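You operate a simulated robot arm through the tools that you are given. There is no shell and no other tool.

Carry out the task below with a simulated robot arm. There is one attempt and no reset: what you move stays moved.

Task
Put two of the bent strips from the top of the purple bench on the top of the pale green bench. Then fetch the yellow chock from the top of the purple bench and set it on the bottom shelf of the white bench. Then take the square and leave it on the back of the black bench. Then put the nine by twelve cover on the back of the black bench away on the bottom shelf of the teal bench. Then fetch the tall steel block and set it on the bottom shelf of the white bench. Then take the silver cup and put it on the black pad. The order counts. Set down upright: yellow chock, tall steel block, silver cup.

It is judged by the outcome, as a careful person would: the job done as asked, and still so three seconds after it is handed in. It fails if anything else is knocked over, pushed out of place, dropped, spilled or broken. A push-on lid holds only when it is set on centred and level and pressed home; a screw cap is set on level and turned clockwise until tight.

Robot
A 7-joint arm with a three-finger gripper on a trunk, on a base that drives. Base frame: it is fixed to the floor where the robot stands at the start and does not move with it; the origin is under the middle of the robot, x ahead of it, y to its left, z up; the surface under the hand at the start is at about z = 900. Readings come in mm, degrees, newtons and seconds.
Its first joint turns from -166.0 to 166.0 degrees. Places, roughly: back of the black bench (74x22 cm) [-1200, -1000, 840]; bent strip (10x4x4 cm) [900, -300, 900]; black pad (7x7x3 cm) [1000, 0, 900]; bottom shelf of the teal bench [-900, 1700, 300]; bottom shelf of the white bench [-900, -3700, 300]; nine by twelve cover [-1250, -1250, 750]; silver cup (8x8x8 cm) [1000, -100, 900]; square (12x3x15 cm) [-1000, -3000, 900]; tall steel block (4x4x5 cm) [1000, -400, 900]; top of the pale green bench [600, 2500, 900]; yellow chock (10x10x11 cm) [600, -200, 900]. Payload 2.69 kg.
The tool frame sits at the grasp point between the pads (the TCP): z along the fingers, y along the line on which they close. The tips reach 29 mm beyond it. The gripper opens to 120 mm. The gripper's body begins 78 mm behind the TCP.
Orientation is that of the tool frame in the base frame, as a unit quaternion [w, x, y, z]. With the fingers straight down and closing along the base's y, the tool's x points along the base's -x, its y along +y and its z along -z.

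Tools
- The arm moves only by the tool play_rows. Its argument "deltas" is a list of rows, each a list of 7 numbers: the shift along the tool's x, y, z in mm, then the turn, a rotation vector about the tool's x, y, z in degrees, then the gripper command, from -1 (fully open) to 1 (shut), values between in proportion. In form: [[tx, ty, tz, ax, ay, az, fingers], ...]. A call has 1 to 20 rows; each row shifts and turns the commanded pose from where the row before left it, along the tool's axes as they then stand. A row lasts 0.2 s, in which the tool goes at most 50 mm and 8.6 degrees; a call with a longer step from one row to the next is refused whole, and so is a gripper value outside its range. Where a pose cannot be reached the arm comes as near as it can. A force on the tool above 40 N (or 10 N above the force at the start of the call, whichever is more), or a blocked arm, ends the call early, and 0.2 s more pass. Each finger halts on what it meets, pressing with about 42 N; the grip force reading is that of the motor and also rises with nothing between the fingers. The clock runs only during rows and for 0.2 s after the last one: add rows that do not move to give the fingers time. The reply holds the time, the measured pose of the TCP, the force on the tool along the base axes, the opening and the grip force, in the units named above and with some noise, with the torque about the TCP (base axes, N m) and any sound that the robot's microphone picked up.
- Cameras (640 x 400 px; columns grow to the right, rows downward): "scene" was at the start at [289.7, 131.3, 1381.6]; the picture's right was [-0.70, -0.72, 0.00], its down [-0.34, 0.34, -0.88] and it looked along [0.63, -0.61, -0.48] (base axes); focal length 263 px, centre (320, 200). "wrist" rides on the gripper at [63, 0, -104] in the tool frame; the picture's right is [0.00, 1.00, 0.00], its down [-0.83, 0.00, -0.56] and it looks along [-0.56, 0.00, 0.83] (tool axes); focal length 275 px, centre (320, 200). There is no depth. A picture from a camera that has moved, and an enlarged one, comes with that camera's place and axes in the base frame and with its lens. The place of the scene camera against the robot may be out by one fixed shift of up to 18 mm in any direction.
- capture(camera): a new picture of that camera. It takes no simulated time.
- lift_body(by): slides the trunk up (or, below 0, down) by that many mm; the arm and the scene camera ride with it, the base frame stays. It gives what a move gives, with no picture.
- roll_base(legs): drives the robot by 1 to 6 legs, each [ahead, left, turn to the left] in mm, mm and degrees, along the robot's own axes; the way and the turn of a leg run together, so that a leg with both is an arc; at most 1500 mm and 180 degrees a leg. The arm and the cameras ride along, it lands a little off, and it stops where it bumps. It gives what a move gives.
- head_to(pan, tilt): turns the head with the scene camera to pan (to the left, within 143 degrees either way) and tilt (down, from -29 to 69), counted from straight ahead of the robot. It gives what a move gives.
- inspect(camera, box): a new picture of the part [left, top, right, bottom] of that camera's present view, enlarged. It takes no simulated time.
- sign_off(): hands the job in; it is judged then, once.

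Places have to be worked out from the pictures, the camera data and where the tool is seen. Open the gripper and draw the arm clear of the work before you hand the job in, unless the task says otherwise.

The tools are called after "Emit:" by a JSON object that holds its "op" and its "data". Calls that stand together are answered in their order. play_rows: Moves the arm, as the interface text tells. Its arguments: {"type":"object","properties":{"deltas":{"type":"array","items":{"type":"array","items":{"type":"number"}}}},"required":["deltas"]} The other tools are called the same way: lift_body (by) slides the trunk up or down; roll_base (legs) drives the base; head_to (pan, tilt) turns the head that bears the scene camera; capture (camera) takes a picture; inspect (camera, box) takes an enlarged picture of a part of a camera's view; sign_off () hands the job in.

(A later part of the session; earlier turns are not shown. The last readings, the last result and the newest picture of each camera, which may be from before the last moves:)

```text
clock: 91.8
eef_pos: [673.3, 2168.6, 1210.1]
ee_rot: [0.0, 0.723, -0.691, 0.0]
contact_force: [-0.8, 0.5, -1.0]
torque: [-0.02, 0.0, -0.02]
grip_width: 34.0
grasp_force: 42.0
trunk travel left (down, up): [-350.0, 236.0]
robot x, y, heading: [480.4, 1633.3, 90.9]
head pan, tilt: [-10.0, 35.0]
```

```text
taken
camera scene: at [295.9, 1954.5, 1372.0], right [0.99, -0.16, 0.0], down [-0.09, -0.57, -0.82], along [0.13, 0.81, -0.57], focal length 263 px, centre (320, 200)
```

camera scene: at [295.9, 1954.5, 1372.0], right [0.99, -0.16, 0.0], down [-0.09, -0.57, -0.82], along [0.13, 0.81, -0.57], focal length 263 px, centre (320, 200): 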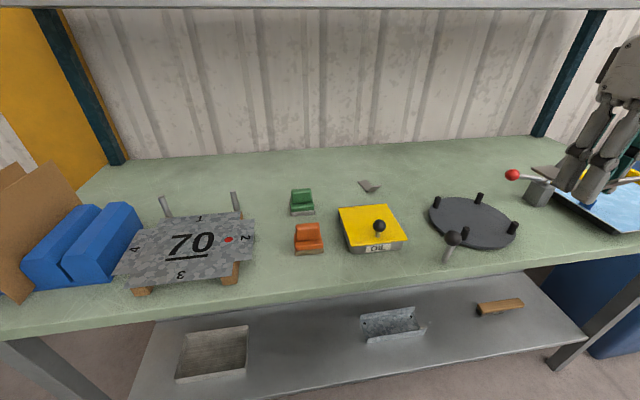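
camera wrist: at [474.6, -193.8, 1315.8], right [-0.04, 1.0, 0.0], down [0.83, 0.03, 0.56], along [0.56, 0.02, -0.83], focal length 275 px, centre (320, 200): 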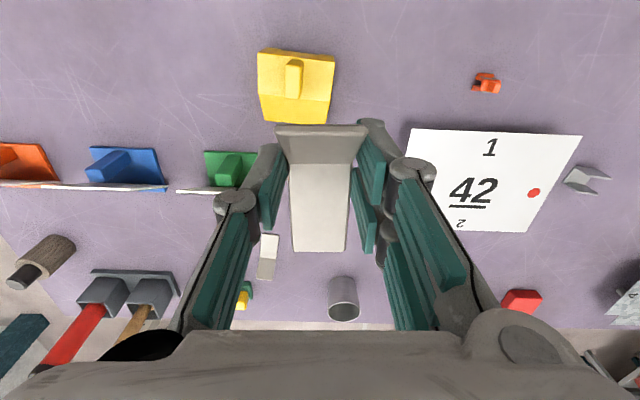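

Strip 1 sits well at the back of the green bench. I drive 120 mm ahead and reach to about (720, 2620) for strip 2.

Emit:
{"op": "roll_base", "data": {"legs": [[120, 0, 0]]}}

Emit:
{"op": "play_rows", "data": {"deltas": [[-41.2, -7.6, 0, 0, 0, 0, 1], [-41.2, -7.6, 0, 0, 0, 0, 1], [-41.2, -7.6, 0, 0, 0, 0, 1], [-41.2, -7.6, 10, 0, 0, 0, 1], [-41.2, -7.6, 20, 0, 0, 0, 1], [-41.2, -7.6, 20, 0, 0, 0, 1], [-41.2, -7.6, 20, 0, 0, 0, 1], [-41.2, -7.6, 20, 0, 0, 0, 1], [0, 0, 40, 0, 0, 0, 1], [0, 0, 40, 0, 0, 0, 1], [0, 0, 0, 0, 0, 0, 1]]}}

Emit:
{"op": "capture", "data": {"camera": "wrist"}}

Emit:
{"op": "capture", "data": {"camera": "scene"}}

```text
clock: 93.1
eef_pos: [669.7, 2288.8, 1211.1]
ee_rot: [0.001, 0.723, -0.691, 0.0]
contact_force: [-0.5, 0.0, -0.1]
torque: [-0.04, -0.01, 0.02]
grip_width: 34.3
grasp_force: 41.8
trunk travel left (down, up): [-350.0, 236.0]
robot x, y, heading: [482.5, 1753.9, 91.0]
head pan, tilt: [-10.0, 35.0]
```

```text
clock: 95.5
eef_pos: [717.0, 2622.0, 1037.9]
ee_rot: [0.0, 0.723, -0.69, 0.0]
contact_force: [0.2, -0.2, -0.9]
torque: [0.02, -0.02, 0.03]
grip_width: 34.2
grasp_force: 42.3
trunk travel left (down, up): [-350.0, 236.0]
robot x, y, heading: [479.7, 1754.1, 91.3]
head pan, tilt: [-10.0, 35.0]
```

```text
taken
camera wrist: at [719.0, 2558.9, 1144.3], right [-1.0, -0.05, 0.0], down [-0.04, 0.83, 0.56], along [-0.03, 0.55, -0.83], focal length 275 px, centre (320, 200)
```

wrist: 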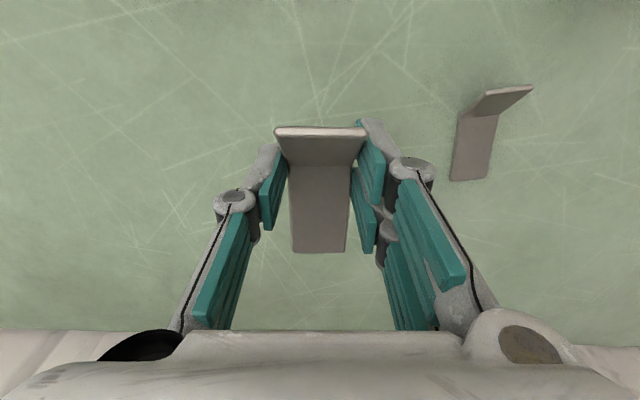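

```text
taken
camera scene: at [293.4, 2076.2, 1372.0], right [0.99, -0.16, 0.0], down [-0.09, -0.57, -0.82], along [0.13, 0.81, -0.57], focal length 263 px, centre (320, 200)
```

scene: 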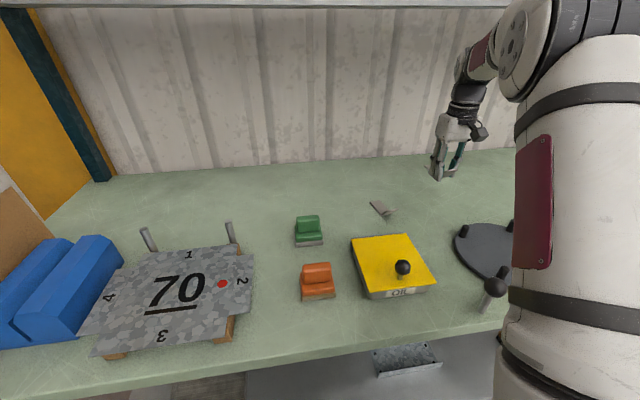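

Clear below, with strip 1 about 140 mm off. I lower to 934, then creep to contact.

Emit:
{"op": "play_rows", "data": {"deltas": [[0, 0, 40, 0, 0, 0, 1], [0, 0, 40, 0, 0, 0, 1], [0, 0, 18, 0, 0, 0, 1], [0, 0, 5, 0, 0, 0, 1], [0, 0, 1.5, 0, 0, 0, 1], [0, 0, 1.5, 0, 0, 0, 1], [0, 0, 1.5, 0, 0, 0, 1], [0, 0, 0, 0, 0, 0, 1]]}}

```text
clock: 97.3
eef_pos: [715.3, 2622.5, 933.8]
ee_rot: [0.0, 0.723, -0.691, 0.0]
contact_force: [-0.3, -0.1, 0.0]
torque: [-0.03, -0.01, -0.01]
grip_width: 34.2
grasp_force: 42.0
trunk travel left (down, up): [-350.0, 236.0]
robot x, y, heading: [481.7, 1757.0, 91.1]
head pan, tilt: [-10.0, 35.0]
```

No contact at 933.8. I continue in 1.5 mm steps.

Emit:
{"op": "play_rows", "data": {"deltas": [[0, 0, 1.5, 0, 0, 0, 1], [0, 0, 1.5, 0, 0, 0, 1], [0, 0, 1, 0, 0, 0, 1], [0, 0, 0, 0, 0, 0, 1]]}}

```text
clock: 98.3
eef_pos: [715.7, 2621.1, 929.9]
ee_rot: [-0.001, 0.723, -0.69, -0.001]
contact_force: [-0.5, 0.8, 5.7]
torque: [0.1, -0.08, 0.03]
grip_width: 34.3
grasp_force: 42.1
trunk travel left (down, up): [-350.0, 236.0]
robot x, y, heading: [483.2, 1758.3, 91.0]
head pan, tilt: [-10.0, 35.0]
```

Light contact (about 6 N) at 929.9, so it rests on the bench. I open gently and rise.

Emit:
{"op": "play_rows", "data": {"deltas": [[0, 0, 0, 0, 0, 0, 0.3], [0, 0, 0, 0, 0, 0, 0], [0, 0, 0, 0, 0, 0, -0.2], [0, 0, -20, 0, 0, 0, -0.2], [0, 0, -40, 0, 0, 0, -0.2], [0, 0, -45, 0, 0, 0, -0.2], [0, 0, -45, 0, 0, 0, -0.2], [0, 0, -45, 0, 0, 0, -0.2], [0, 0, -45, 0, 0, 0, -0.2], [0, 0, 0, 0, 0, 0, -0.2]]}}

Emit:
{"op": "capture", "data": {"camera": "wrist"}}

```text
clock: 100.5
eef_pos: [716.4, 2622.2, 1168.1]
ee_rot: [0.0, 0.723, -0.69, 0.0]
contact_force: [0.2, 0.2, 0.0]
torque: [-0.02, 0.0, 0.02]
grip_width: 71.8
grasp_force: 0.1
trunk travel left (down, up): [-350.0, 236.0]
robot x, y, heading: [479.2, 1756.4, 91.2]
head pan, tilt: [-10.0, 35.0]
```

```text
taken
camera wrist: at [717.9, 2559.1, 1273.5], right [-1.0, -0.05, 0.0], down [-0.04, 0.83, 0.56], along [-0.03, 0.55, -0.83], focal length 275 px, centre (320, 200)
```

wrist: 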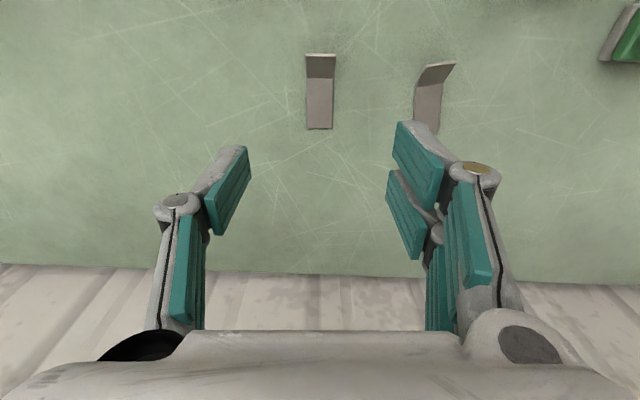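

Both strips are on the green bench. I retract the arm and drive back to the purple bench for the chock.

Emit:
{"op": "play_rows", "data": {"deltas": [[41.2, 7.6, -10, 0, 0, 0, -0.2], [41.2, 7.6, -10, 0, 0, 0, -0.2], [41.2, 7.6, -10, 0, 0, 0, -0.2], [41.2, 7.6, -10, 0, 0, 0, -0.2], [41.2, 7.6, 0, 0, 0, 0, -0.2], [41.2, 7.6, 0, 0, 0, 0, -0.2], [41.2, 7.6, 0, 0, 0, 0, -0.2], [41.2, 7.6, 0, 0, 0, 0, -0.2], [0, 0, 0, 0, 0, 0, -0.2]]}}

Emit:
{"op": "roll_base", "data": {"legs": [[-130, 0, 0], [0, 0, -91], [-480, 0, 0]]}}

Emit:
{"op": "head_to", "data": {"pan": 138, "tilt": 45}}

Emit:
{"op": "capture", "data": {"camera": "scene"}}

```text
clock: 102.5
eef_pos: [670.1, 2288.0, 1209.1]
ee_rot: [0.0, 0.724, -0.69, 0.0]
contact_force: [-0.3, 0.4, -0.1]
torque: [-0.02, 0.01, 0.01]
grip_width: 72.0
grasp_force: 0.0
trunk travel left (down, up): [-350.0, 236.0]
robot x, y, heading: [479.6, 1755.4, 91.4]
head pan, tilt: [-10.0, 35.0]
```

```text
clock: 110.0
eef_pos: [544.3, 1429.2, 1209.1]
ee_rot: [0.001, -0.026, 1.0, 0.0]
contact_force: [-0.7, 0.2, -0.5]
torque: [0.05, 0.0, 0.0]
grip_width: 71.9
grasp_force: 0.1
trunk travel left (down, up): [-350.0, 236.0]
robot x, y, heading: [8.8, 1611.6, 1.2]
head pan, tilt: [-10.0, 35.0]
```

```text
clock: 112.3
eef_pos: [545.4, 1428.5, 1208.8]
ee_rot: [0.0, -0.024, 1.0, 0.0]
contact_force: [0.0, -0.3, -0.3]
torque: [0.01, -0.02, 0.01]
grip_width: 72.2
grasp_force: 0.0
trunk travel left (down, up): [-350.0, 236.0]
robot x, y, heading: [9.0, 1616.2, 1.2]
head pan, tilt: [138.0, 45.0]
```

```text
taken
camera scene: at [168.4, 1867.8, 1357.2], right [0.65, 0.76, 0.0], down [0.54, -0.46, -0.71], along [-0.54, 0.46, -0.71], focal length 263 px, centre (320, 200)
```

scene: 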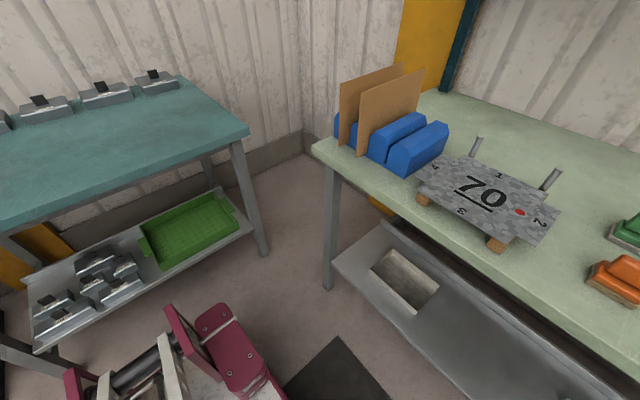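

The view also shows the teal bench's bottom shelf (clamps at left, green tray at right) for later. Now I strafe back to the purple bench.

Emit:
{"op": "roll_base", "data": {"legs": [[-5, -800, -1.2]]}}

```text
clock: 116.7
eef_pos: [536.8, 602.9, 1210.0]
ee_rot: [0.0, -0.008, 1.0, 0.0]
contact_force: [-0.5, -0.1, 0.1]
torque: [-0.02, 0.0, 0.01]
grip_width: 72.1
grasp_force: 0.0
trunk travel left (down, up): [-350.0, 236.0]
robot x, y, heading: [11.4, 805.3, -0.6]
head pan, tilt: [138.0, 45.0]
```

I continue to y≈0, nudging back slightly in x.

Emit:
{"op": "roll_base", "data": {"legs": [[-15, -805, 0.6]]}}

Emit:
{"op": "head_to", "data": {"pan": -35, "tilt": 45}}

Emit:
{"op": "capture", "data": {"camera": "scene"}}

Emit:
{"op": "capture", "data": {"camera": "wrist"}}

```text
clock: 120.9
eef_pos: [523.3, -182.8, 1209.2]
ee_rot: [0.001, -0.018, 1.0, 0.0]
contact_force: [0.5, -0.4, 0.6]
torque: [-0.01, 0.01, 0.01]
grip_width: 71.9
grasp_force: 0.1
trunk travel left (down, up): [-350.0, 236.0]
robot x, y, heading: [-5.3, 7.9, 0.5]
head pan, tilt: [138.0, 45.0]
```

```text
clock: 123.5
eef_pos: [524.9, -183.0, 1208.7]
ee_rot: [-0.001, -0.018, 1.0, 0.0]
contact_force: [0.0, 0.4, -0.4]
torque: [0.01, 0.03, 0.01]
grip_width: 71.8
grasp_force: 0.1
trunk travel left (down, up): [-350.0, 236.0]
robot x, y, heading: [-6.9, 14.0, 0.6]
head pan, tilt: [-35.0, 45.0]
```

```text
taken
camera scene: at [283.0, 161.3, 1357.2], right [-0.57, -0.82, 0.0], down [-0.58, 0.4, -0.71], along [0.58, -0.4, -0.71], focal length 263 px, centre (320, 200)
```

scene: 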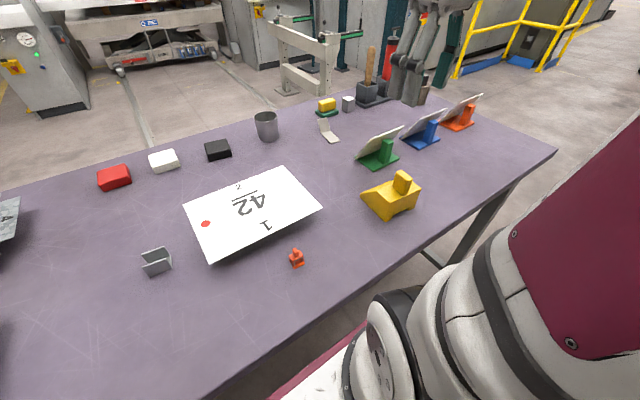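

```text
taken
camera wrist: at [459.7, -185.5, 1314.3], right [-0.04, 1.0, 0.0], down [0.83, 0.03, 0.56], along [0.56, 0.02, -0.83], focal length 275 px, centre (320, 200)
```

wrist: 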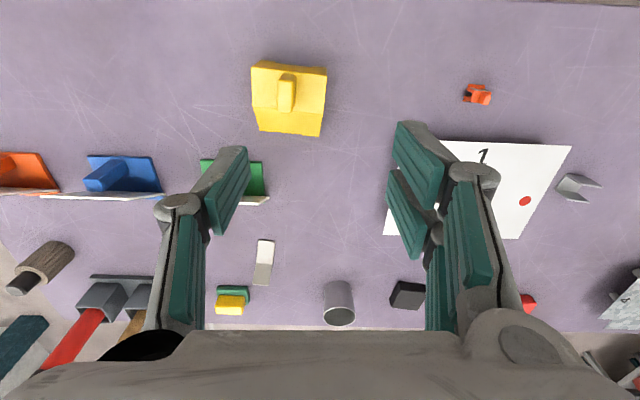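

Emit:
{"op": "inspect", "data": {"camera": "wrist", "box": [220, 40, 360, 150]}}

Emit:
{"op": "inspect", "data": {"camera": "scene", "box": [330, 150, 450, 240]}}

```text
3.64 times, centred on (290, 95) of wrist
camera zoom: at [459.7, -185.5, 1314.3], right [-0.04, 1.0, 0.0], down [0.83, 0.03, 0.56], along [0.56, 0.02, -0.83], focal length 1001 px, centre (429, 582)
```

zoom: 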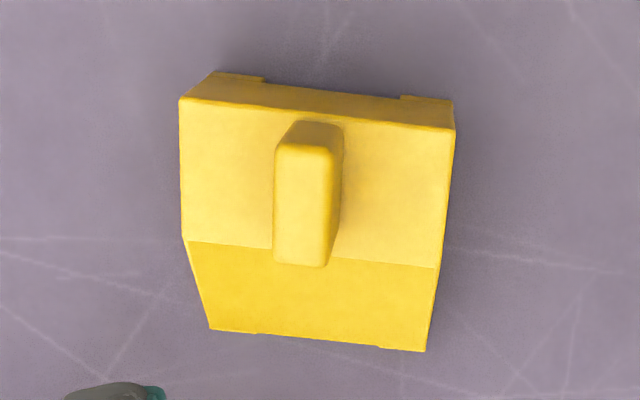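

```text
4.44 times, centred on (390, 195) of scene
camera zoom: at [283.0, 161.3, 1357.2], right [-0.57, -0.82, 0.0], down [-0.58, 0.4, -0.71], along [0.58, -0.4, -0.71], focal length 1168 px, centre (9, 222)
```

zoom: 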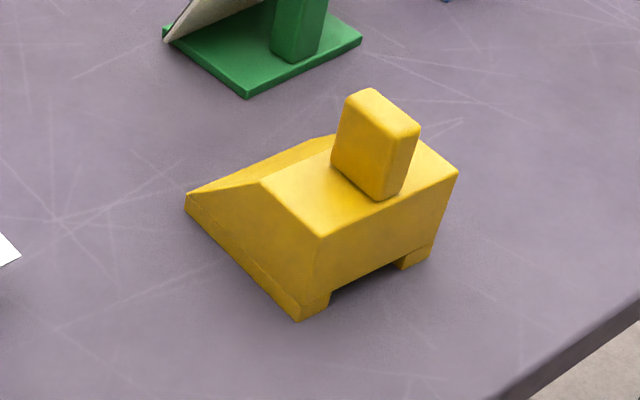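

The chock has an upright peg (about 17 mm thick across y, 33 mm long, z 970–1010, centre near (534,-220)) that makes a good handle. Before choosing the grip tilt I look at the white bench and its shelf from here.

Emit:
{"op": "head_to", "data": {"pan": -115, "tilt": 15}}

Emit:
{"op": "capture", "data": {"camera": "scene"}}

Emit:
{"op": "inspect", "data": {"camera": "scene", "box": [400, 100, 600, 225]}}

```text
clock: 125.1
eef_pos: [525.2, -182.6, 1208.7]
ee_rot: [0.0, -0.017, 1.0, 0.0]
contact_force: [-0.9, -0.9, 0.1]
torque: [0.01, 0.0, 0.0]
grip_width: 72.1
grasp_force: 0.1
trunk travel left (down, up): [-350.0, 236.0]
robot x, y, heading: [-8.4, 11.4, 0.7]
head pan, tilt: [-115.0, 15.0]
```

```text
taken
camera scene: at [178.2, 122.0, 1403.6], right [-0.91, 0.4, 0.0], down [0.11, 0.24, -0.96], along [-0.39, -0.88, -0.26], focal length 263 px, centre (320, 200)
```

scene: 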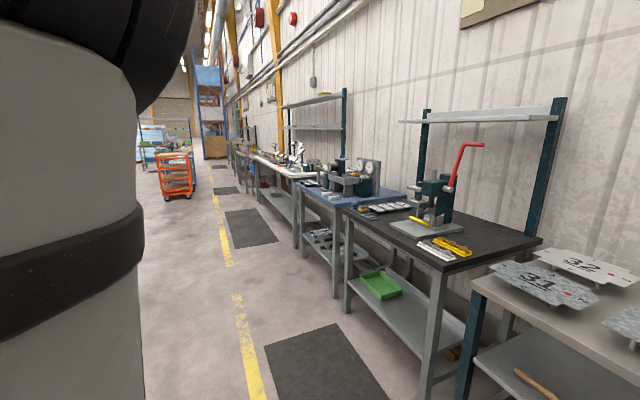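

```text
3.20 times, centred on (500, 162) of scene
camera zoom: at [178.2, 122.0, 1403.6], right [-0.91, 0.4, 0.0], down [0.11, 0.24, -0.96], along [-0.39, -0.88, -0.26], focal length 841 px, centre (-256, 320)
```

zoom: 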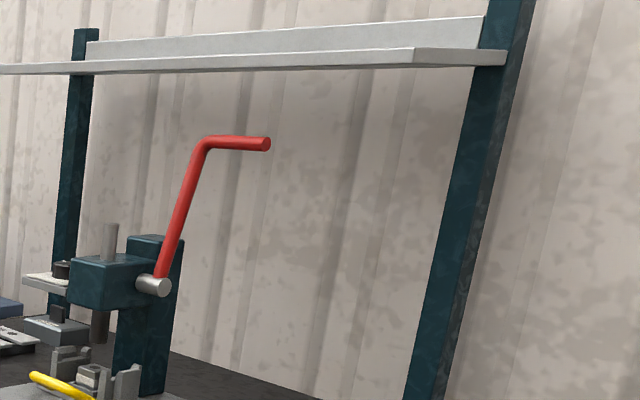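

Emit:
{"op": "inspect", "data": {"camera": "scene", "box": [220, 120, 340, 240]}}

Emit:
{"op": "inspect", "data": {"camera": "scene", "box": [290, 150, 480, 270]}}

```text
3.33 times, centred on (280, 180) of scene
camera zoom: at [178.2, 122.0, 1403.6], right [-0.91, 0.4, 0.0], down [0.11, 0.24, -0.96], along [-0.39, -0.88, -0.26], focal length 876 px, centre (453, 267)
```

zoom: 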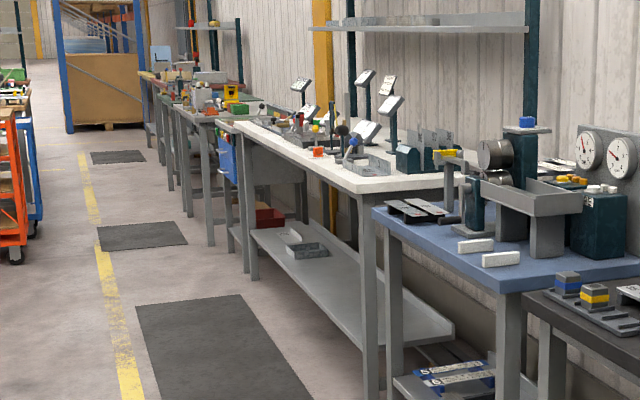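

```text
3.33 times, centred on (385, 210) of scene
camera zoom: at [178.2, 122.0, 1403.6], right [-0.91, 0.4, 0.0], down [0.11, 0.24, -0.96], along [-0.39, -0.88, -0.26], focal length 876 px, centre (103, 167)
```

zoom: 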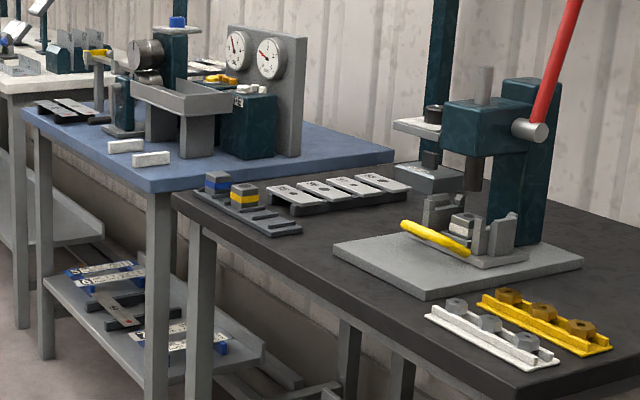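

The white bench's bottom shelf is mostly free and open at the front, so a forward‑tilted tool is needed there; I must pick the chock with the same tilt. I test whether the arm can hold a ~45° forward tilt at this reach, still high above the bench.

Emit:
{"op": "play_rows", "data": {"deltas": [[0, 0, 0, 0, 0, 6, -0.2], [0, 0, 0, 0, -8, 0, -0.2], [0, 0, 0, 0, -8, 0, -0.2], [0, 0, 0, 0, -8, 0, -0.2], [0, 0, 0, 0, -8, 0, -0.2], [0, 0, 0, 0, -8, 0, -0.2], [0, 0, 0, 0, 0, 0, -0.2], [0, 0, 0, 0, 0, 0, -0.2]]}}

Emit:
{"op": "head_to", "data": {"pan": -35, "tilt": 35}}

Emit:
{"op": "capture", "data": {"camera": "scene"}}

Emit:
{"op": "capture", "data": {"camera": "wrist"}}

```text
clock: 126.9
eef_pos: [524.3, -183.6, 1210.9]
ee_rot: [0.342, 0.033, 0.939, -0.013]
contact_force: [-0.1, 0.1, 0.5]
torque: [0.01, -0.02, 0.02]
grip_width: 71.9
grasp_force: 0.0
trunk travel left (down, up): [-350.0, 236.0]
robot x, y, heading: [-4.8, 9.7, 0.5]
head pan, tilt: [-115.0, 15.0]
```

```text
clock: 128.4
eef_pos: [522.5, -183.2, 1208.7]
ee_rot: [0.342, 0.033, 0.939, -0.012]
contact_force: [-0.8, 0.2, 0.1]
torque: [0.02, 0.03, 0.02]
grip_width: 71.9
grasp_force: 0.0
trunk travel left (down, up): [-350.0, 236.0]
robot x, y, heading: [-8.3, 8.5, 0.4]
head pan, tilt: [-35.0, 35.0]
```

```text
taken
camera scene: at [288.5, 157.4, 1372.0], right [-0.57, -0.82, 0.0], down [-0.47, 0.33, -0.82], along [0.67, -0.47, -0.57], focal length 263 px, centre (320, 200)
```

scene: 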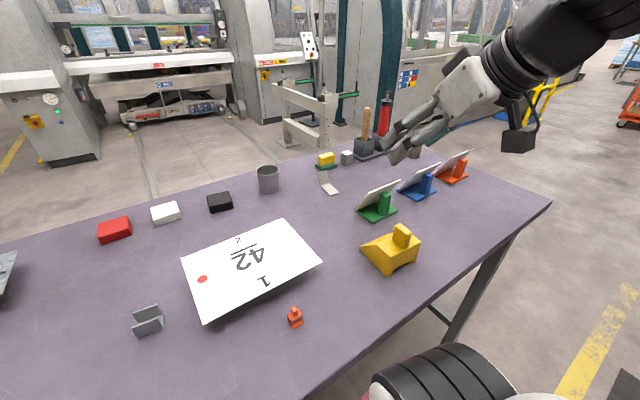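

```text
taken
camera wrist: at [407.8, -175.6, 1249.9], right [0.07, 1.0, 0.0], down [0.28, -0.02, 0.96], along [0.96, -0.06, -0.28], focal length 275 px, centre (320, 200)
```

wrist: 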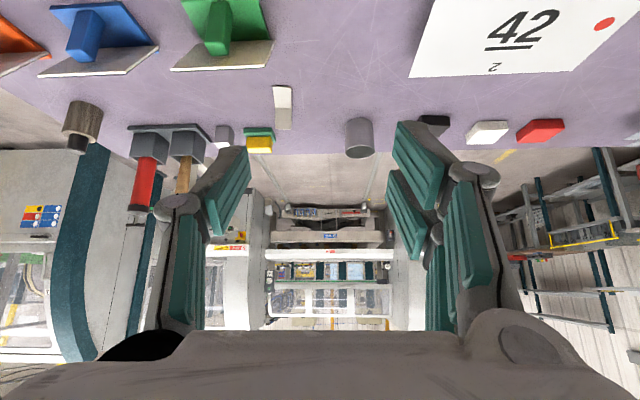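

The arm holds a 40° tilt fine here. I shift to above the peg (about (523,-219)) and lower to z≈1110, then check the view.

Emit:
{"op": "play_rows", "data": {"deltas": [[20.8, -11.7, 26.1, 0, 0, 0, -0.2], [20.8, -11.7, 26.1, 0, 0, 0, -0.2], [20.8, -11.7, 26.1, 0, 0, 0, -0.2], [0, 0, 0, 0, 0, 0, -0.2]]}}

Emit:
{"op": "capture", "data": {"camera": "wrist"}}

Emit:
{"op": "inspect", "data": {"camera": "scene", "box": [320, 130, 520, 290]}}

```text
clock: 129.4
eef_pos: [524.6, -221.1, 1107.6]
ee_rot: [0.342, 0.033, 0.939, -0.012]
contact_force: [-0.9, -0.1, 0.7]
torque: [-0.01, -0.02, 0.02]
grip_width: 72.2
grasp_force: 0.1
trunk travel left (down, up): [-350.0, 236.0]
robot x, y, heading: [-7.3, 9.2, 0.9]
head pan, tilt: [-35.0, 35.0]
```

```text
taken
camera wrist: at [408.3, -212.2, 1149.0], right [0.07, 1.0, 0.0], down [0.28, -0.02, 0.96], along [0.96, -0.06, -0.28], focal length 275 px, centre (320, 200)
```

wrist: 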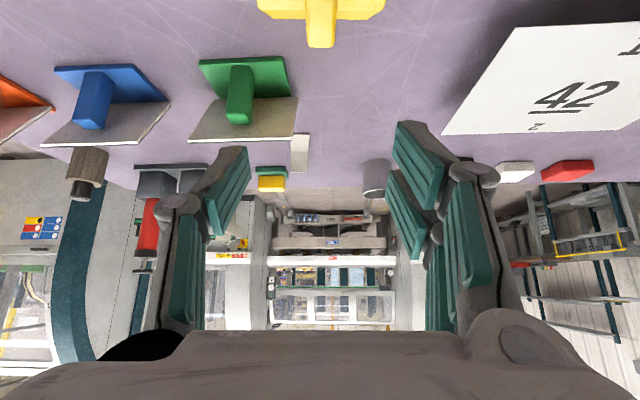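

```text
2.50 times, centred on (420, 210) of scene
camera zoom: at [288.5, 157.5, 1372.0], right [-0.57, -0.82, 0.0], down [-0.47, 0.33, -0.82], along [0.67, -0.46, -0.57], focal length 657 px, centre (70, 175)
```

zoom: 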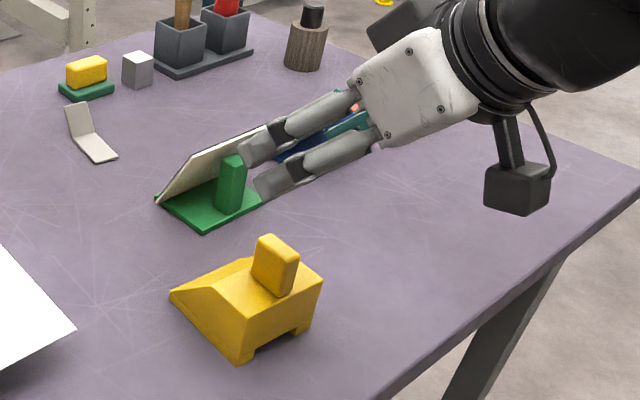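

The peg is centred between the fingers (u≈320). I lower 75 mm to about z 1032 and check again.

Emit:
{"op": "play_rows", "data": {"deltas": [[17, 0, 18.5, 0, 0, 0, -0.2], [17, 0, 19.5, 0, 0, 0, -0.2], [15.5, 0, 18, 0, 0, 0, -0.2], [0, 0, 0, 0, 0, 0, -0.2]]}}

Emit:
{"op": "capture", "data": {"camera": "wrist"}}

Emit:
{"op": "inspect", "data": {"camera": "scene", "box": [320, 130, 520, 290]}}

```text
clock: 130.4
eef_pos: [524.5, -221.5, 1037.0]
ee_rot: [0.341, 0.032, 0.939, -0.011]
contact_force: [-0.2, 0.0, 0.1]
torque: [0.01, 0.02, 0.02]
grip_width: 72.2
grasp_force: 0.0
out of reach, approached as far as the arm can: row 3
trunk travel left (down, up): [-350.0, 236.0]
robot x, y, heading: [-9.1, 9.3, 0.6]
head pan, tilt: [-35.0, 35.0]
```

```text
taken
camera wrist: at [408.0, -214.1, 1076.5], right [0.06, 1.0, 0.0], down [0.28, -0.02, 0.96], along [0.96, -0.06, -0.28], focal length 275 px, centre (320, 200)
```

wrist: 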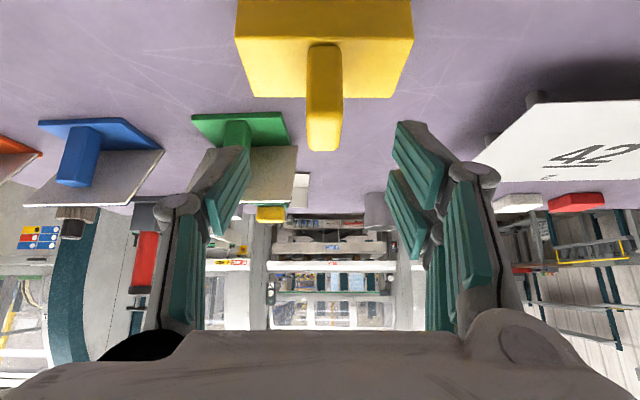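

```text
2.50 times, centred on (420, 210) of scene
camera zoom: at [288.5, 157.5, 1372.0], right [-0.57, -0.82, 0.0], down [-0.47, 0.33, -0.82], along [0.67, -0.46, -0.57], focal length 657 px, centre (70, 175)
```

zoom: 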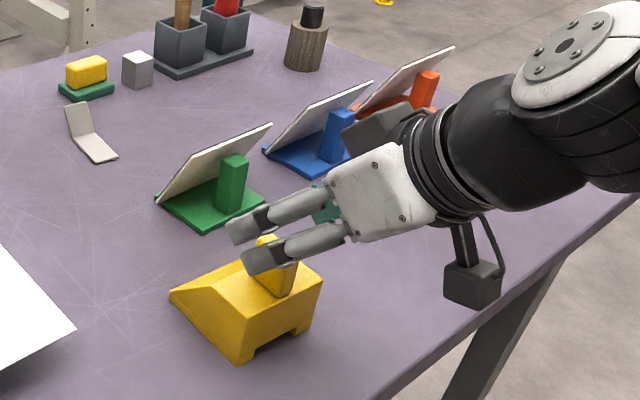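

The arm hit its limit at z 1037 with this tilt, but the trunk can carry it down. Peg top is about z 1005, far end x≈550, well centred, so I lower the trunk 37 mm.

Emit:
{"op": "lift_body", "data": {"by": -37}}

Emit:
{"op": "capture", "data": {"camera": "wrist"}}

Emit:
{"op": "inspect", "data": {"camera": "scene", "box": [320, 110, 520, 270]}}

```text
clock: 131.2
eef_pos: [537.2, -222.0, 1000.4]
ee_rot: [0.34, 0.032, 0.94, -0.01]
contact_force: [-0.2, 1.0, 0.8]
torque: [0.02, -0.01, -0.02]
grip_width: 71.9
grasp_force: 0.1
trunk travel left (down, up): [-313.0, 273.0]
robot x, y, heading: [-8.4, 6.7, 0.4]
head pan, tilt: [-35.0, 35.0]
```

```text
taken
camera wrist: at [420.7, -214.7, 1041.1], right [0.06, 1.0, 0.0], down [0.28, -0.02, 0.96], along [0.96, -0.06, -0.28], focal length 275 px, centre (320, 200)
```

wrist: 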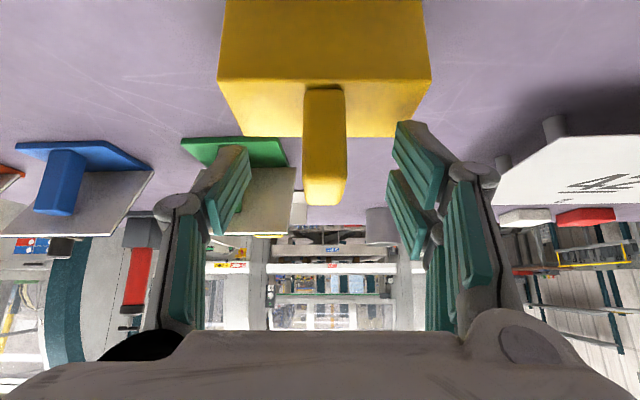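

```text
2.50 times, centred on (420, 190) of scene
camera zoom: at [305.8, 157.6, 1335.2], right [-0.57, -0.82, 0.0], down [-0.47, 0.33, -0.82], along [0.67, -0.46, -0.57], focal length 657 px, centre (70, 225)
```

zoom: 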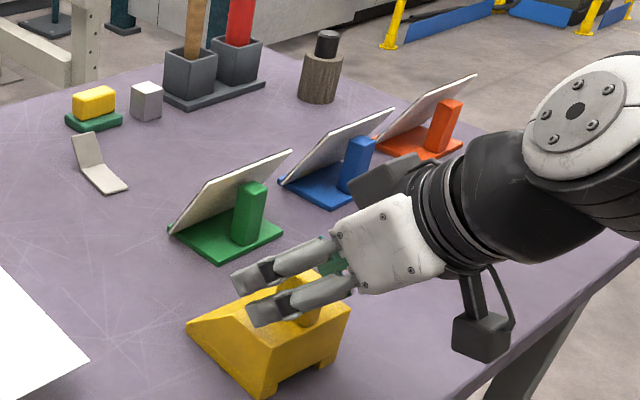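

Lowering also slid the arm about 13–17 mm forward (the trunk leans). The fingers straddle the peg but a bit far forward, so I back the base 15 mm.

Emit:
{"op": "roll_base", "data": {"legs": [[-15, 0, 0]]}}

Emit:
{"op": "capture", "data": {"camera": "wrist"}}

```text
clock: 132.0
eef_pos: [522.0, -222.2, 1000.5]
ee_rot: [0.341, 0.033, 0.94, -0.011]
contact_force: [0.3, 0.0, 0.0]
torque: [0.0, -0.04, -0.04]
grip_width: 71.9
grasp_force: 0.1
trunk travel left (down, up): [-313.0, 273.0]
robot x, y, heading: [-19.0, 10.6, 0.5]
head pan, tilt: [-35.0, 35.0]
```

```text
taken
camera wrist: at [405.6, -214.7, 1041.1], right [0.06, 1.0, 0.0], down [0.28, -0.02, 0.96], along [0.96, -0.06, -0.28], focal length 275 px, centre (320, 200)
```

wrist: 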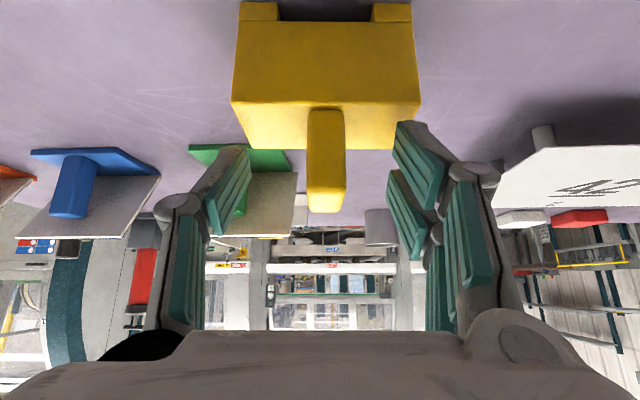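

The peg sits about 3 mm right of centre. I shift 3 mm along tool y and close on the peg.

Emit:
{"op": "play_rows", "data": {"deltas": [[0, 3, 0, 0, 0, 0, -0.2], [0, 0, 0, 0, 0, 0, 0.3], [0, 0, 0, 0, 0, 0, 0.6], [0, 0, 0, 0, 0, 0, 1], [0, 0, 0, 0, 0, 0, 1], [0, 0, 0, 0, 0, 0, 1]]}}

Emit:
{"op": "capture", "data": {"camera": "wrist"}}

Emit:
{"op": "inspect", "data": {"camera": "scene", "box": [320, 110, 520, 270]}}

```text
clock: 133.4
eef_pos: [522.4, -222.4, 999.5]
ee_rot: [0.339, 0.033, 0.94, -0.01]
contact_force: [0.2, 1.0, 0.8]
torque: [0.05, 0.07, -0.02]
grip_width: 17.6
grasp_force: 42.1
trunk travel left (down, up): [-313.0, 273.0]
robot x, y, heading: [-23.2, 11.7, 0.5]
head pan, tilt: [-35.0, 35.0]
```

```text
taken
camera wrist: at [405.6, -214.7, 1041.1], right [0.06, 1.0, 0.0], down [0.28, -0.02, 0.96], along [0.96, -0.06, -0.28], focal length 275 px, centre (320, 200)
```

wrist: 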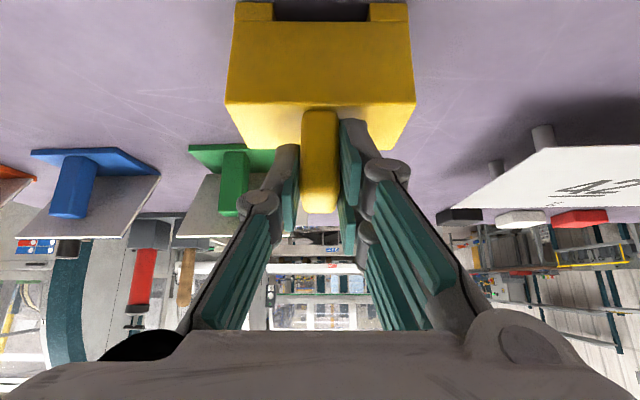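

```text
2.50 times, centred on (420, 190) of scene
camera zoom: at [290.7, 157.5, 1335.2], right [-0.57, -0.82, 0.0], down [-0.47, 0.33, -0.82], along [0.67, -0.46, -0.57], focal length 657 px, centre (70, 225)
```

zoom: 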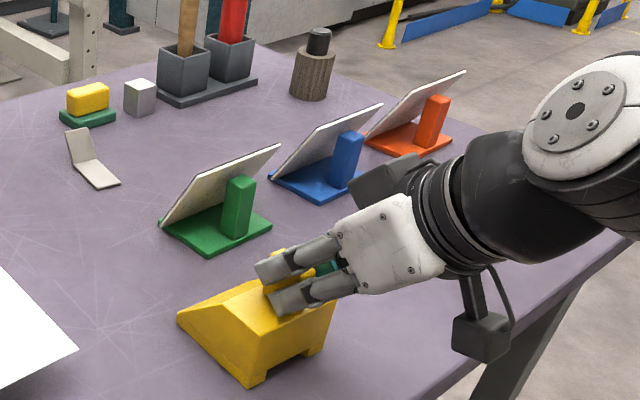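

Gripped at 17.6 mm. I raise the trunk to lift the chock off the bench.

Emit:
{"op": "lift_body", "data": {"by": 60}}

Emit:
{"op": "capture", "data": {"camera": "wrist"}}

Emit:
{"op": "capture", "data": {"camera": "scene"}}

```text
clock: 134.4
eef_pos: [522.5, -218.7, 1060.0]
ee_rot: [0.34, 0.032, 0.94, -0.011]
contact_force: [-0.5, -0.2, -1.5]
torque: [0.01, 0.06, 0.02]
grip_width: 17.4
grasp_force: 42.7
trunk travel left (down, up): [-373.0, 213.0]
robot x, y, heading: [-25.0, 11.1, 0.6]
head pan, tilt: [-35.0, 35.0]
```

```text
taken
camera wrist: at [406.0, -211.6, 1101.0], right [0.06, 1.0, 0.0], down [0.28, -0.02, 0.96], along [0.96, -0.06, -0.28], focal length 275 px, centre (320, 200)
```

wrist: 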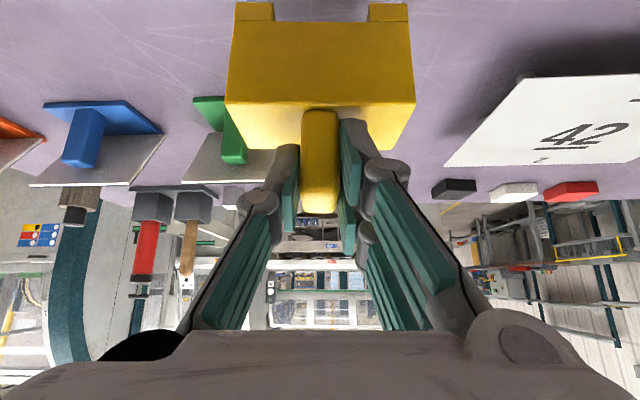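

```text
taken
camera scene: at [261.3, 157.2, 1394.9], right [-0.57, -0.82, 0.0], down [-0.47, 0.33, -0.82], along [0.67, -0.46, -0.57], focal length 263 px, centre (320, 200)
```

scene: 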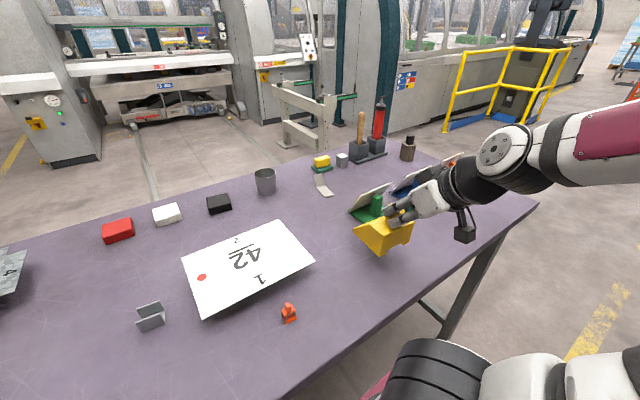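

The chock is lifted and steady (light, ~1.5 N). I raise the trunk another 100 mm, then start strafing right along the aisle with a slight forward drift to keep the rear clear of the black bench.

Emit:
{"op": "lift_body", "data": {"by": 110}}

Emit:
{"op": "roll_base", "data": {"legs": [[45, -380, 0]]}}

Emit:
{"op": "head_to", "data": {"pan": -140, "tilt": 60}}

Emit:
{"op": "capture", "data": {"camera": "scene"}}

```text
clock: 135.8
eef_pos: [521.6, -219.0, 1170.6]
ee_rot: [0.34, 0.032, 0.94, -0.011]
contact_force: [0.0, -0.5, -1.7]
torque: [0.01, 0.07, 0.0]
grip_width: 17.6
grasp_force: 41.6
trunk travel left (down, up): [-483.0, 103.0]
robot x, y, heading: [-23.7, 10.0, 0.7]
head pan, tilt: [-35.0, 35.0]
```

```text
clock: 138.2
eef_pos: [567.9, -608.7, 1170.8]
ee_rot: [0.34, 0.034, 0.94, -0.011]
contact_force: [0.0, -0.9, -1.7]
torque: [0.0, 0.1, 0.01]
grip_width: 17.9
grasp_force: 42.4
trunk travel left (down, up): [-483.0, 103.0]
robot x, y, heading: [28.5, -378.5, 0.4]
head pan, tilt: [-35.0, 35.0]
```

```text
clock: 140.1
eef_pos: [568.4, -609.1, 1169.3]
ee_rot: [0.341, 0.033, 0.94, -0.011]
contact_force: [0.4, -0.1, -1.4]
torque: [0.01, 0.07, -0.03]
grip_width: 17.6
grasp_force: 42.3
trunk travel left (down, up): [-483.0, 103.0]
robot x, y, heading: [23.7, -380.2, 0.2]
head pan, tilt: [-140.0, 60.0]
```

```text
taken
camera scene: at [106.3, -224.9, 1471.0], right [-0.65, 0.76, 0.0], down [0.66, 0.56, -0.5], along [-0.38, -0.32, -0.87], focal length 263 px, centre (320, 200)
```

scene: 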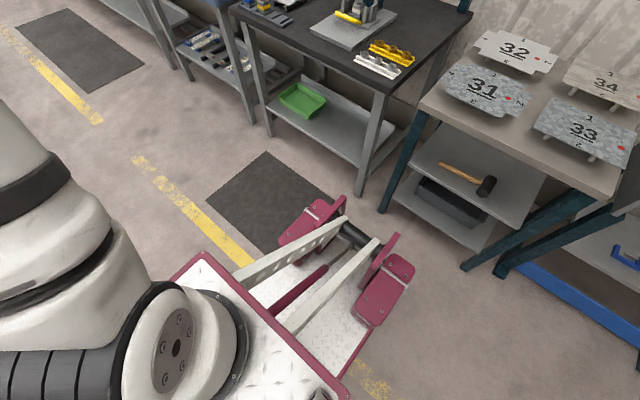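

Clearances are fine (bench legs at x≈-720, robot rear well short). I continue past the purple bench, out into the open floor, and turn around to face the wall benches.

Emit:
{"op": "roll_base", "data": {"legs": [[10, -950, 0], [280, -850, 0], [0, 0, 180]]}}

Emit:
{"op": "head_to", "data": {"pan": 30, "tilt": 25}}

Emit:
{"op": "capture", "data": {"camera": "scene"}}

Emit:
{"op": "head_to", "data": {"pan": -15, "tilt": 25}}

Emit:
{"op": "capture", "data": {"camera": "scene"}}

```text
clock: 156.7
eef_pos: [-179.1, -1955.1, 1170.3]
ee_rot: [0.002, 0.94, 0.004, -0.34]
contact_force: [-0.5, -0.5, -3.0]
torque: [0.04, -0.06, 0.02]
grip_width: 17.8
grasp_force: 41.3
trunk travel left (down, up): [-483.0, 103.0]
robot x, y, heading: [381.0, -2143.1, -175.1]
head pan, tilt: [-140.0, 60.0]
```

```text
clock: 159.2
eef_pos: [-178.6, -1954.5, 1170.6]
ee_rot: [0.003, 0.94, 0.004, -0.341]
contact_force: [-0.6, 0.6, -1.6]
torque: [-0.01, -0.09, 0.04]
grip_width: 17.7
grasp_force: 41.6
trunk travel left (down, up): [-483.0, 103.0]
robot x, y, heading: [378.8, -2145.8, -175.3]
head pan, tilt: [30.0, 25.0]
```

```text
taken
camera scene: at [171.1, -2392.0, 1521.0], right [-0.57, 0.82, 0.0], down [0.35, 0.24, -0.91], along [-0.74, -0.52, -0.42], focal length 263 px, centre (320, 200)
```

scene: 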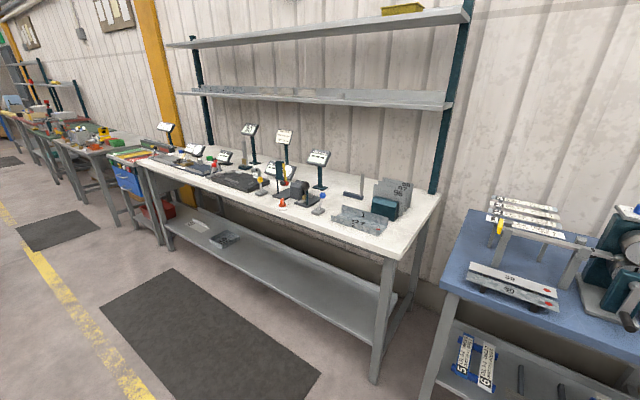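

```text
clock: 160.4
eef_pos: [-179.9, -1955.4, 1171.1]
ee_rot: [0.002, 0.94, 0.002, -0.34]
contact_force: [-0.3, -0.2, -2.7]
torque: [0.02, -0.05, 0.0]
grip_width: 17.5
grasp_force: 42.1
trunk travel left (down, up): [-483.0, 103.0]
robot x, y, heading: [383.8, -2143.7, -175.4]
head pan, tilt: [-15.0, 25.0]
```

```text
taken
camera scene: at [156.1, -2323.2, 1521.0], right [0.18, 0.98, 0.0], down [0.42, -0.07, -0.91], along [-0.89, 0.16, -0.42], focal length 263 px, centre (320, 200)
```

scene: 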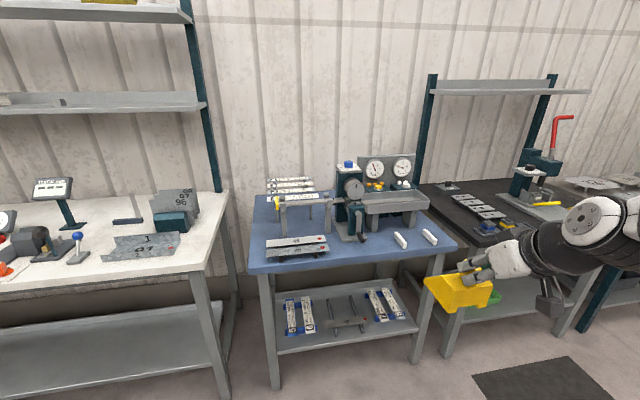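

I'm in front of the wall benches at about (381,-2145) heading -175°. I zoom in on the white bench top and its shelf from here.

Emit:
{"op": "head_to", "data": {"pan": 30, "tilt": 25}}

Emit:
{"op": "inspect", "data": {"camera": "scene", "box": [220, 110, 440, 250]}}

Emit:
{"op": "inspect", "data": {"camera": "scene", "box": [140, 180, 460, 380]}}

```text
clock: 161.5
eef_pos: [-178.1, -1954.5, 1170.6]
ee_rot: [0.003, 0.94, 0.003, -0.34]
contact_force: [0.0, -0.1, -2.5]
torque: [0.01, -0.05, -0.02]
grip_width: 17.8
grasp_force: 42.6
trunk travel left (down, up): [-483.0, 103.0]
robot x, y, heading: [382.2, -2145.0, -175.0]
head pan, tilt: [30.0, 25.0]
```

```text
2.86 times, centred on (330, 180) of scene
camera zoom: at [171.0, -2392.0, 1521.0], right [-0.57, 0.82, 0.0], down [0.35, 0.24, -0.91], along [-0.75, -0.52, -0.42], focal length 751 px, centre (291, 257)
```

zoom: 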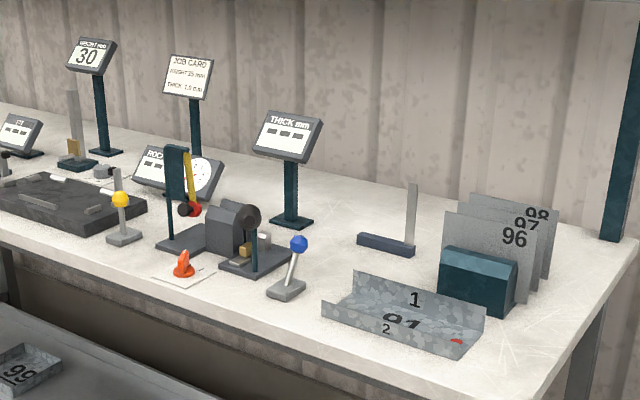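

```text
2.00 times, centred on (300, 280) of scene
camera zoom: at [171.0, -2392.0, 1521.0], right [-0.57, 0.82, 0.0], down [0.35, 0.24, -0.91], along [-0.75, -0.52, -0.42], focal length 526 px, centre (360, 40)
```

zoom: 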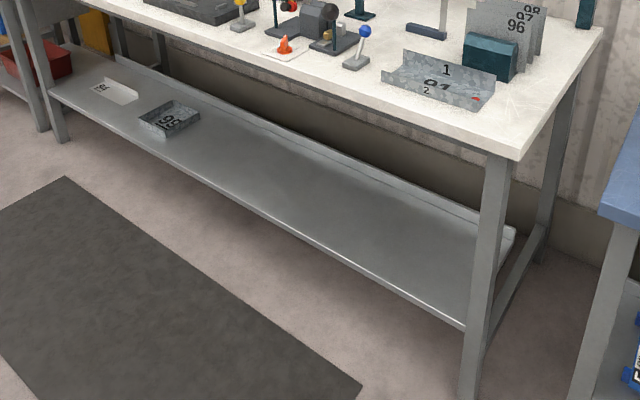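

The square is the L‑shape standing on the white bench top near (-1120,-3060), and the white bench's shelf (front edge x≈-735, z≈300) is free from y≈-2750 to -4000. I straighten to heading 180 and strafe to y≈-3275.

Emit:
{"op": "roll_base", "data": {"legs": [[0, 0, -4.8], [60, 1130, 0]]}}

Emit:
{"op": "head_to", "data": {"pan": 0, "tilt": 35}}

Emit:
{"op": "capture", "data": {"camera": "scene"}}

```text
clock: 167.9
eef_pos: [-215.6, -3072.4, 1170.2]
ee_rot: [-0.01, 0.94, -0.031, -0.34]
contact_force: [-0.3, -0.7, -1.9]
torque: [0.01, -0.05, 0.01]
grip_width: 17.5
grasp_force: 42.0
trunk travel left (down, up): [-483.0, 103.0]
robot x, y, heading: [328.1, -3297.6, -179.4]
head pan, tilt: [30.0, 25.0]
```

```text
clock: 168.8
eef_pos: [-216.5, -3071.6, 1170.3]
ee_rot: [-0.01, 0.94, -0.031, -0.34]
contact_force: [0.6, -1.1, -2.1]
torque: [-0.02, -0.04, -0.01]
grip_width: 17.6
grasp_force: 41.1
trunk travel left (down, up): [-483.0, 103.0]
robot x, y, heading: [325.9, -3300.1, -179.3]
head pan, tilt: [0.0, 35.0]
```

```text
taken
camera scene: at [92.6, -3487.7, 1505.3], right [-0.01, 1.0, 0.0], down [0.57, 0.01, -0.82], along [-0.82, -0.01, -0.57], focal length 263 px, centre (320, 200)
```

scene: 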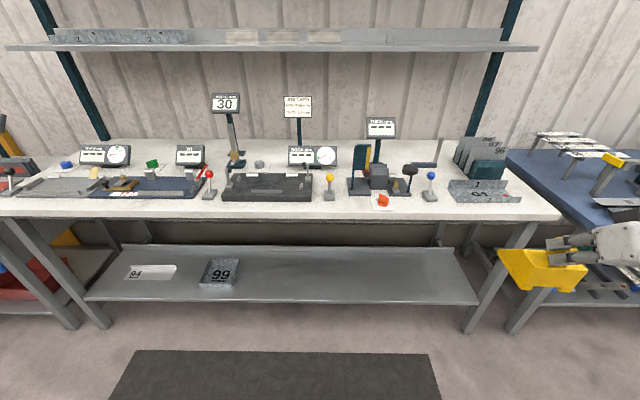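

Robot is square to the white bench; TCP y≈-3072 lines up with a free part of the shelf. I extend the arm 250 mm forward in the air, then lower the trunk.

Emit:
{"op": "play_rows", "data": {"deltas": [[-31.9, 0, 26.8, 0, 0, 0, 1], [-31.9, 0, 26.8, 0, 0, 0, 1], [-31.9, 0, 26.8, 0, 0, 0, 1], [-31.9, 0, 26.8, 0, 0, 0, 1], [-31.9, 0, 26.8, 0, 0, 0, 1], [-31.9, 0, 26.8, 0, 0, 0, 1], [0, 0, 0, 0, 0, 0, 1]]}}

Emit:
{"op": "lift_body", "data": {"by": -250}}

Emit:
{"op": "capture", "data": {"camera": "scene"}}

Emit:
{"op": "capture", "data": {"camera": "wrist"}}

```text
clock: 170.4
eef_pos: [-464.2, -3055.8, 1169.6]
ee_rot: [-0.01, 0.94, -0.03, -0.34]
contact_force: [-0.4, -0.4, -1.8]
torque: [0.01, -0.07, -0.03]
grip_width: 17.5
grasp_force: 41.9
trunk travel left (down, up): [-483.0, 103.0]
robot x, y, heading: [326.7, -3298.8, -179.0]
head pan, tilt: [0.0, 35.0]
```

```text
clock: 173.0
eef_pos: [-465.5, -3056.2, 919.3]
ee_rot: [-0.009, 0.94, -0.03, -0.34]
contact_force: [-0.4, 0.0, -2.0]
torque: [-0.01, -0.06, 0.0]
grip_width: 17.9
grasp_force: 42.0
trunk travel left (down, up): [-233.0, 353.0]
robot x, y, heading: [326.9, -3303.2, -179.5]
head pan, tilt: [0.0, 35.0]
```

```text
taken
camera scene: at [-43.6, -3489.1, 1255.6], right [-0.01, 1.0, 0.0], down [0.57, 0.01, -0.82], along [-0.82, -0.01, -0.57], focal length 263 px, centre (320, 200)
```

scene: 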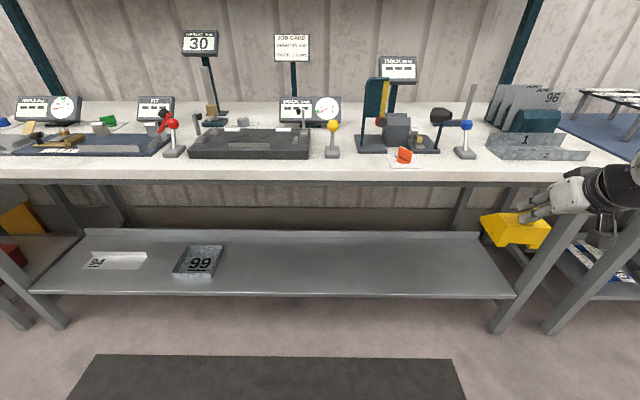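

```text
taken
camera wrist: at [-352.2, -3062.3, 960.2], right [-0.06, -1.0, 0.0], down [-0.28, 0.02, 0.96], along [-0.96, 0.06, -0.28], focal length 275 px, centre (320, 200)
```

wrist: 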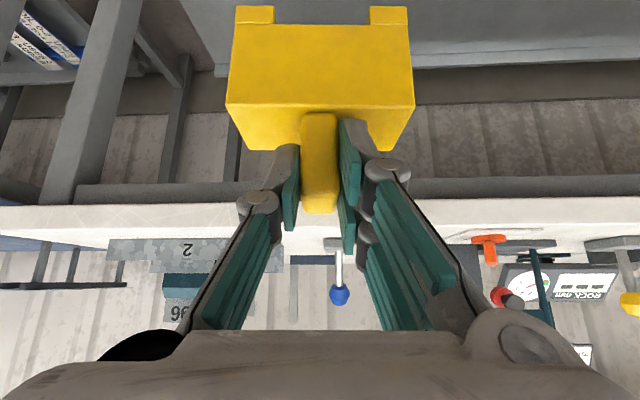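

The trunk slid forward as it lowered; everything is clear. I lower the rest of the trunk travel and then bring the arm down to about z 440, still outside the bench.

Emit:
{"op": "lift_body", "data": {"by": -228}}

Emit:
{"op": "play_rows", "data": {"deltas": [[25.7, 0, 30.6, 0, 0, 0, 1], [25.7, 0, 30.6, 0, 0, 0, 1], [25.7, 0, 30.6, 0, 0, 0, 1], [0, 0, 0, 0, 0, 0, 1]]}}

Emit:
{"op": "capture", "data": {"camera": "wrist"}}

Emit:
{"op": "capture", "data": {"camera": "scene"}}

```text
clock: 175.4
eef_pos: [-465.5, -3055.0, 691.8]
ee_rot: [-0.01, 0.94, -0.031, -0.34]
contact_force: [0.4, -0.1, -2.5]
torque: [-0.01, -0.07, 0.02]
grip_width: 17.4
grasp_force: 41.4
trunk travel left (down, up): [-5.0, 581.0]
robot x, y, heading: [329.7, -3300.0, -179.3]
head pan, tilt: [0.0, 35.0]
```

```text
clock: 176.4
eef_pos: [-466.1, -3056.7, 569.4]
ee_rot: [-0.01, 0.94, -0.031, -0.34]
contact_force: [0.1, 0.5, -2.4]
torque: [0.01, -0.06, -0.02]
grip_width: 17.4
grasp_force: 41.8
trunk travel left (down, up): [-5.0, 581.0]
robot x, y, heading: [330.7, -3297.3, -179.2]
head pan, tilt: [0.0, 35.0]
```

```text
taken
camera wrist: at [-352.9, -3062.8, 610.0], right [-0.06, -1.0, 0.0], down [-0.28, 0.02, 0.96], along [-0.96, 0.06, -0.28], focal length 275 px, centre (320, 200)
```

wrist: 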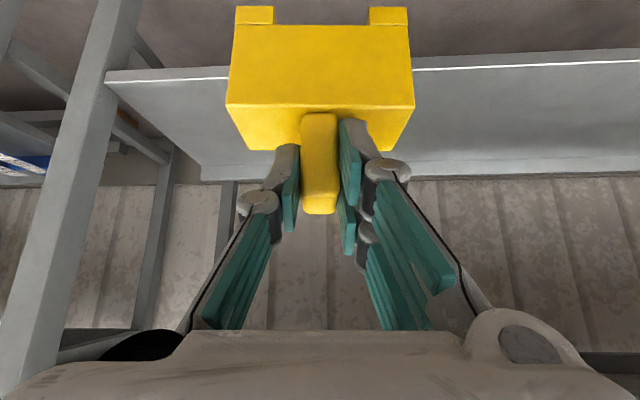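

```text
taken
camera scene: at [-62.4, -3489.4, 1027.7], right [-0.01, 1.0, 0.0], down [0.57, 0.01, -0.82], along [-0.82, -0.01, -0.57], focal length 263 px, centre (320, 200)
```

scene: 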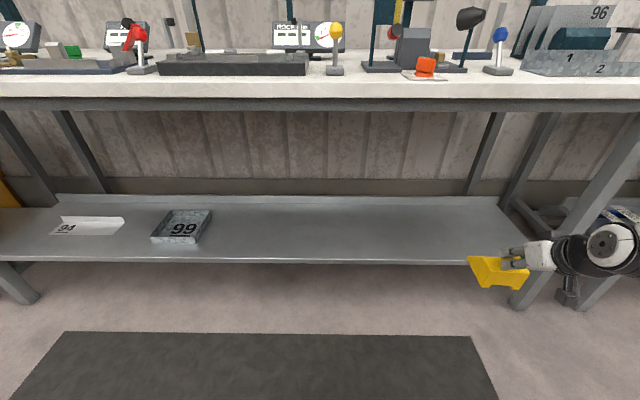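

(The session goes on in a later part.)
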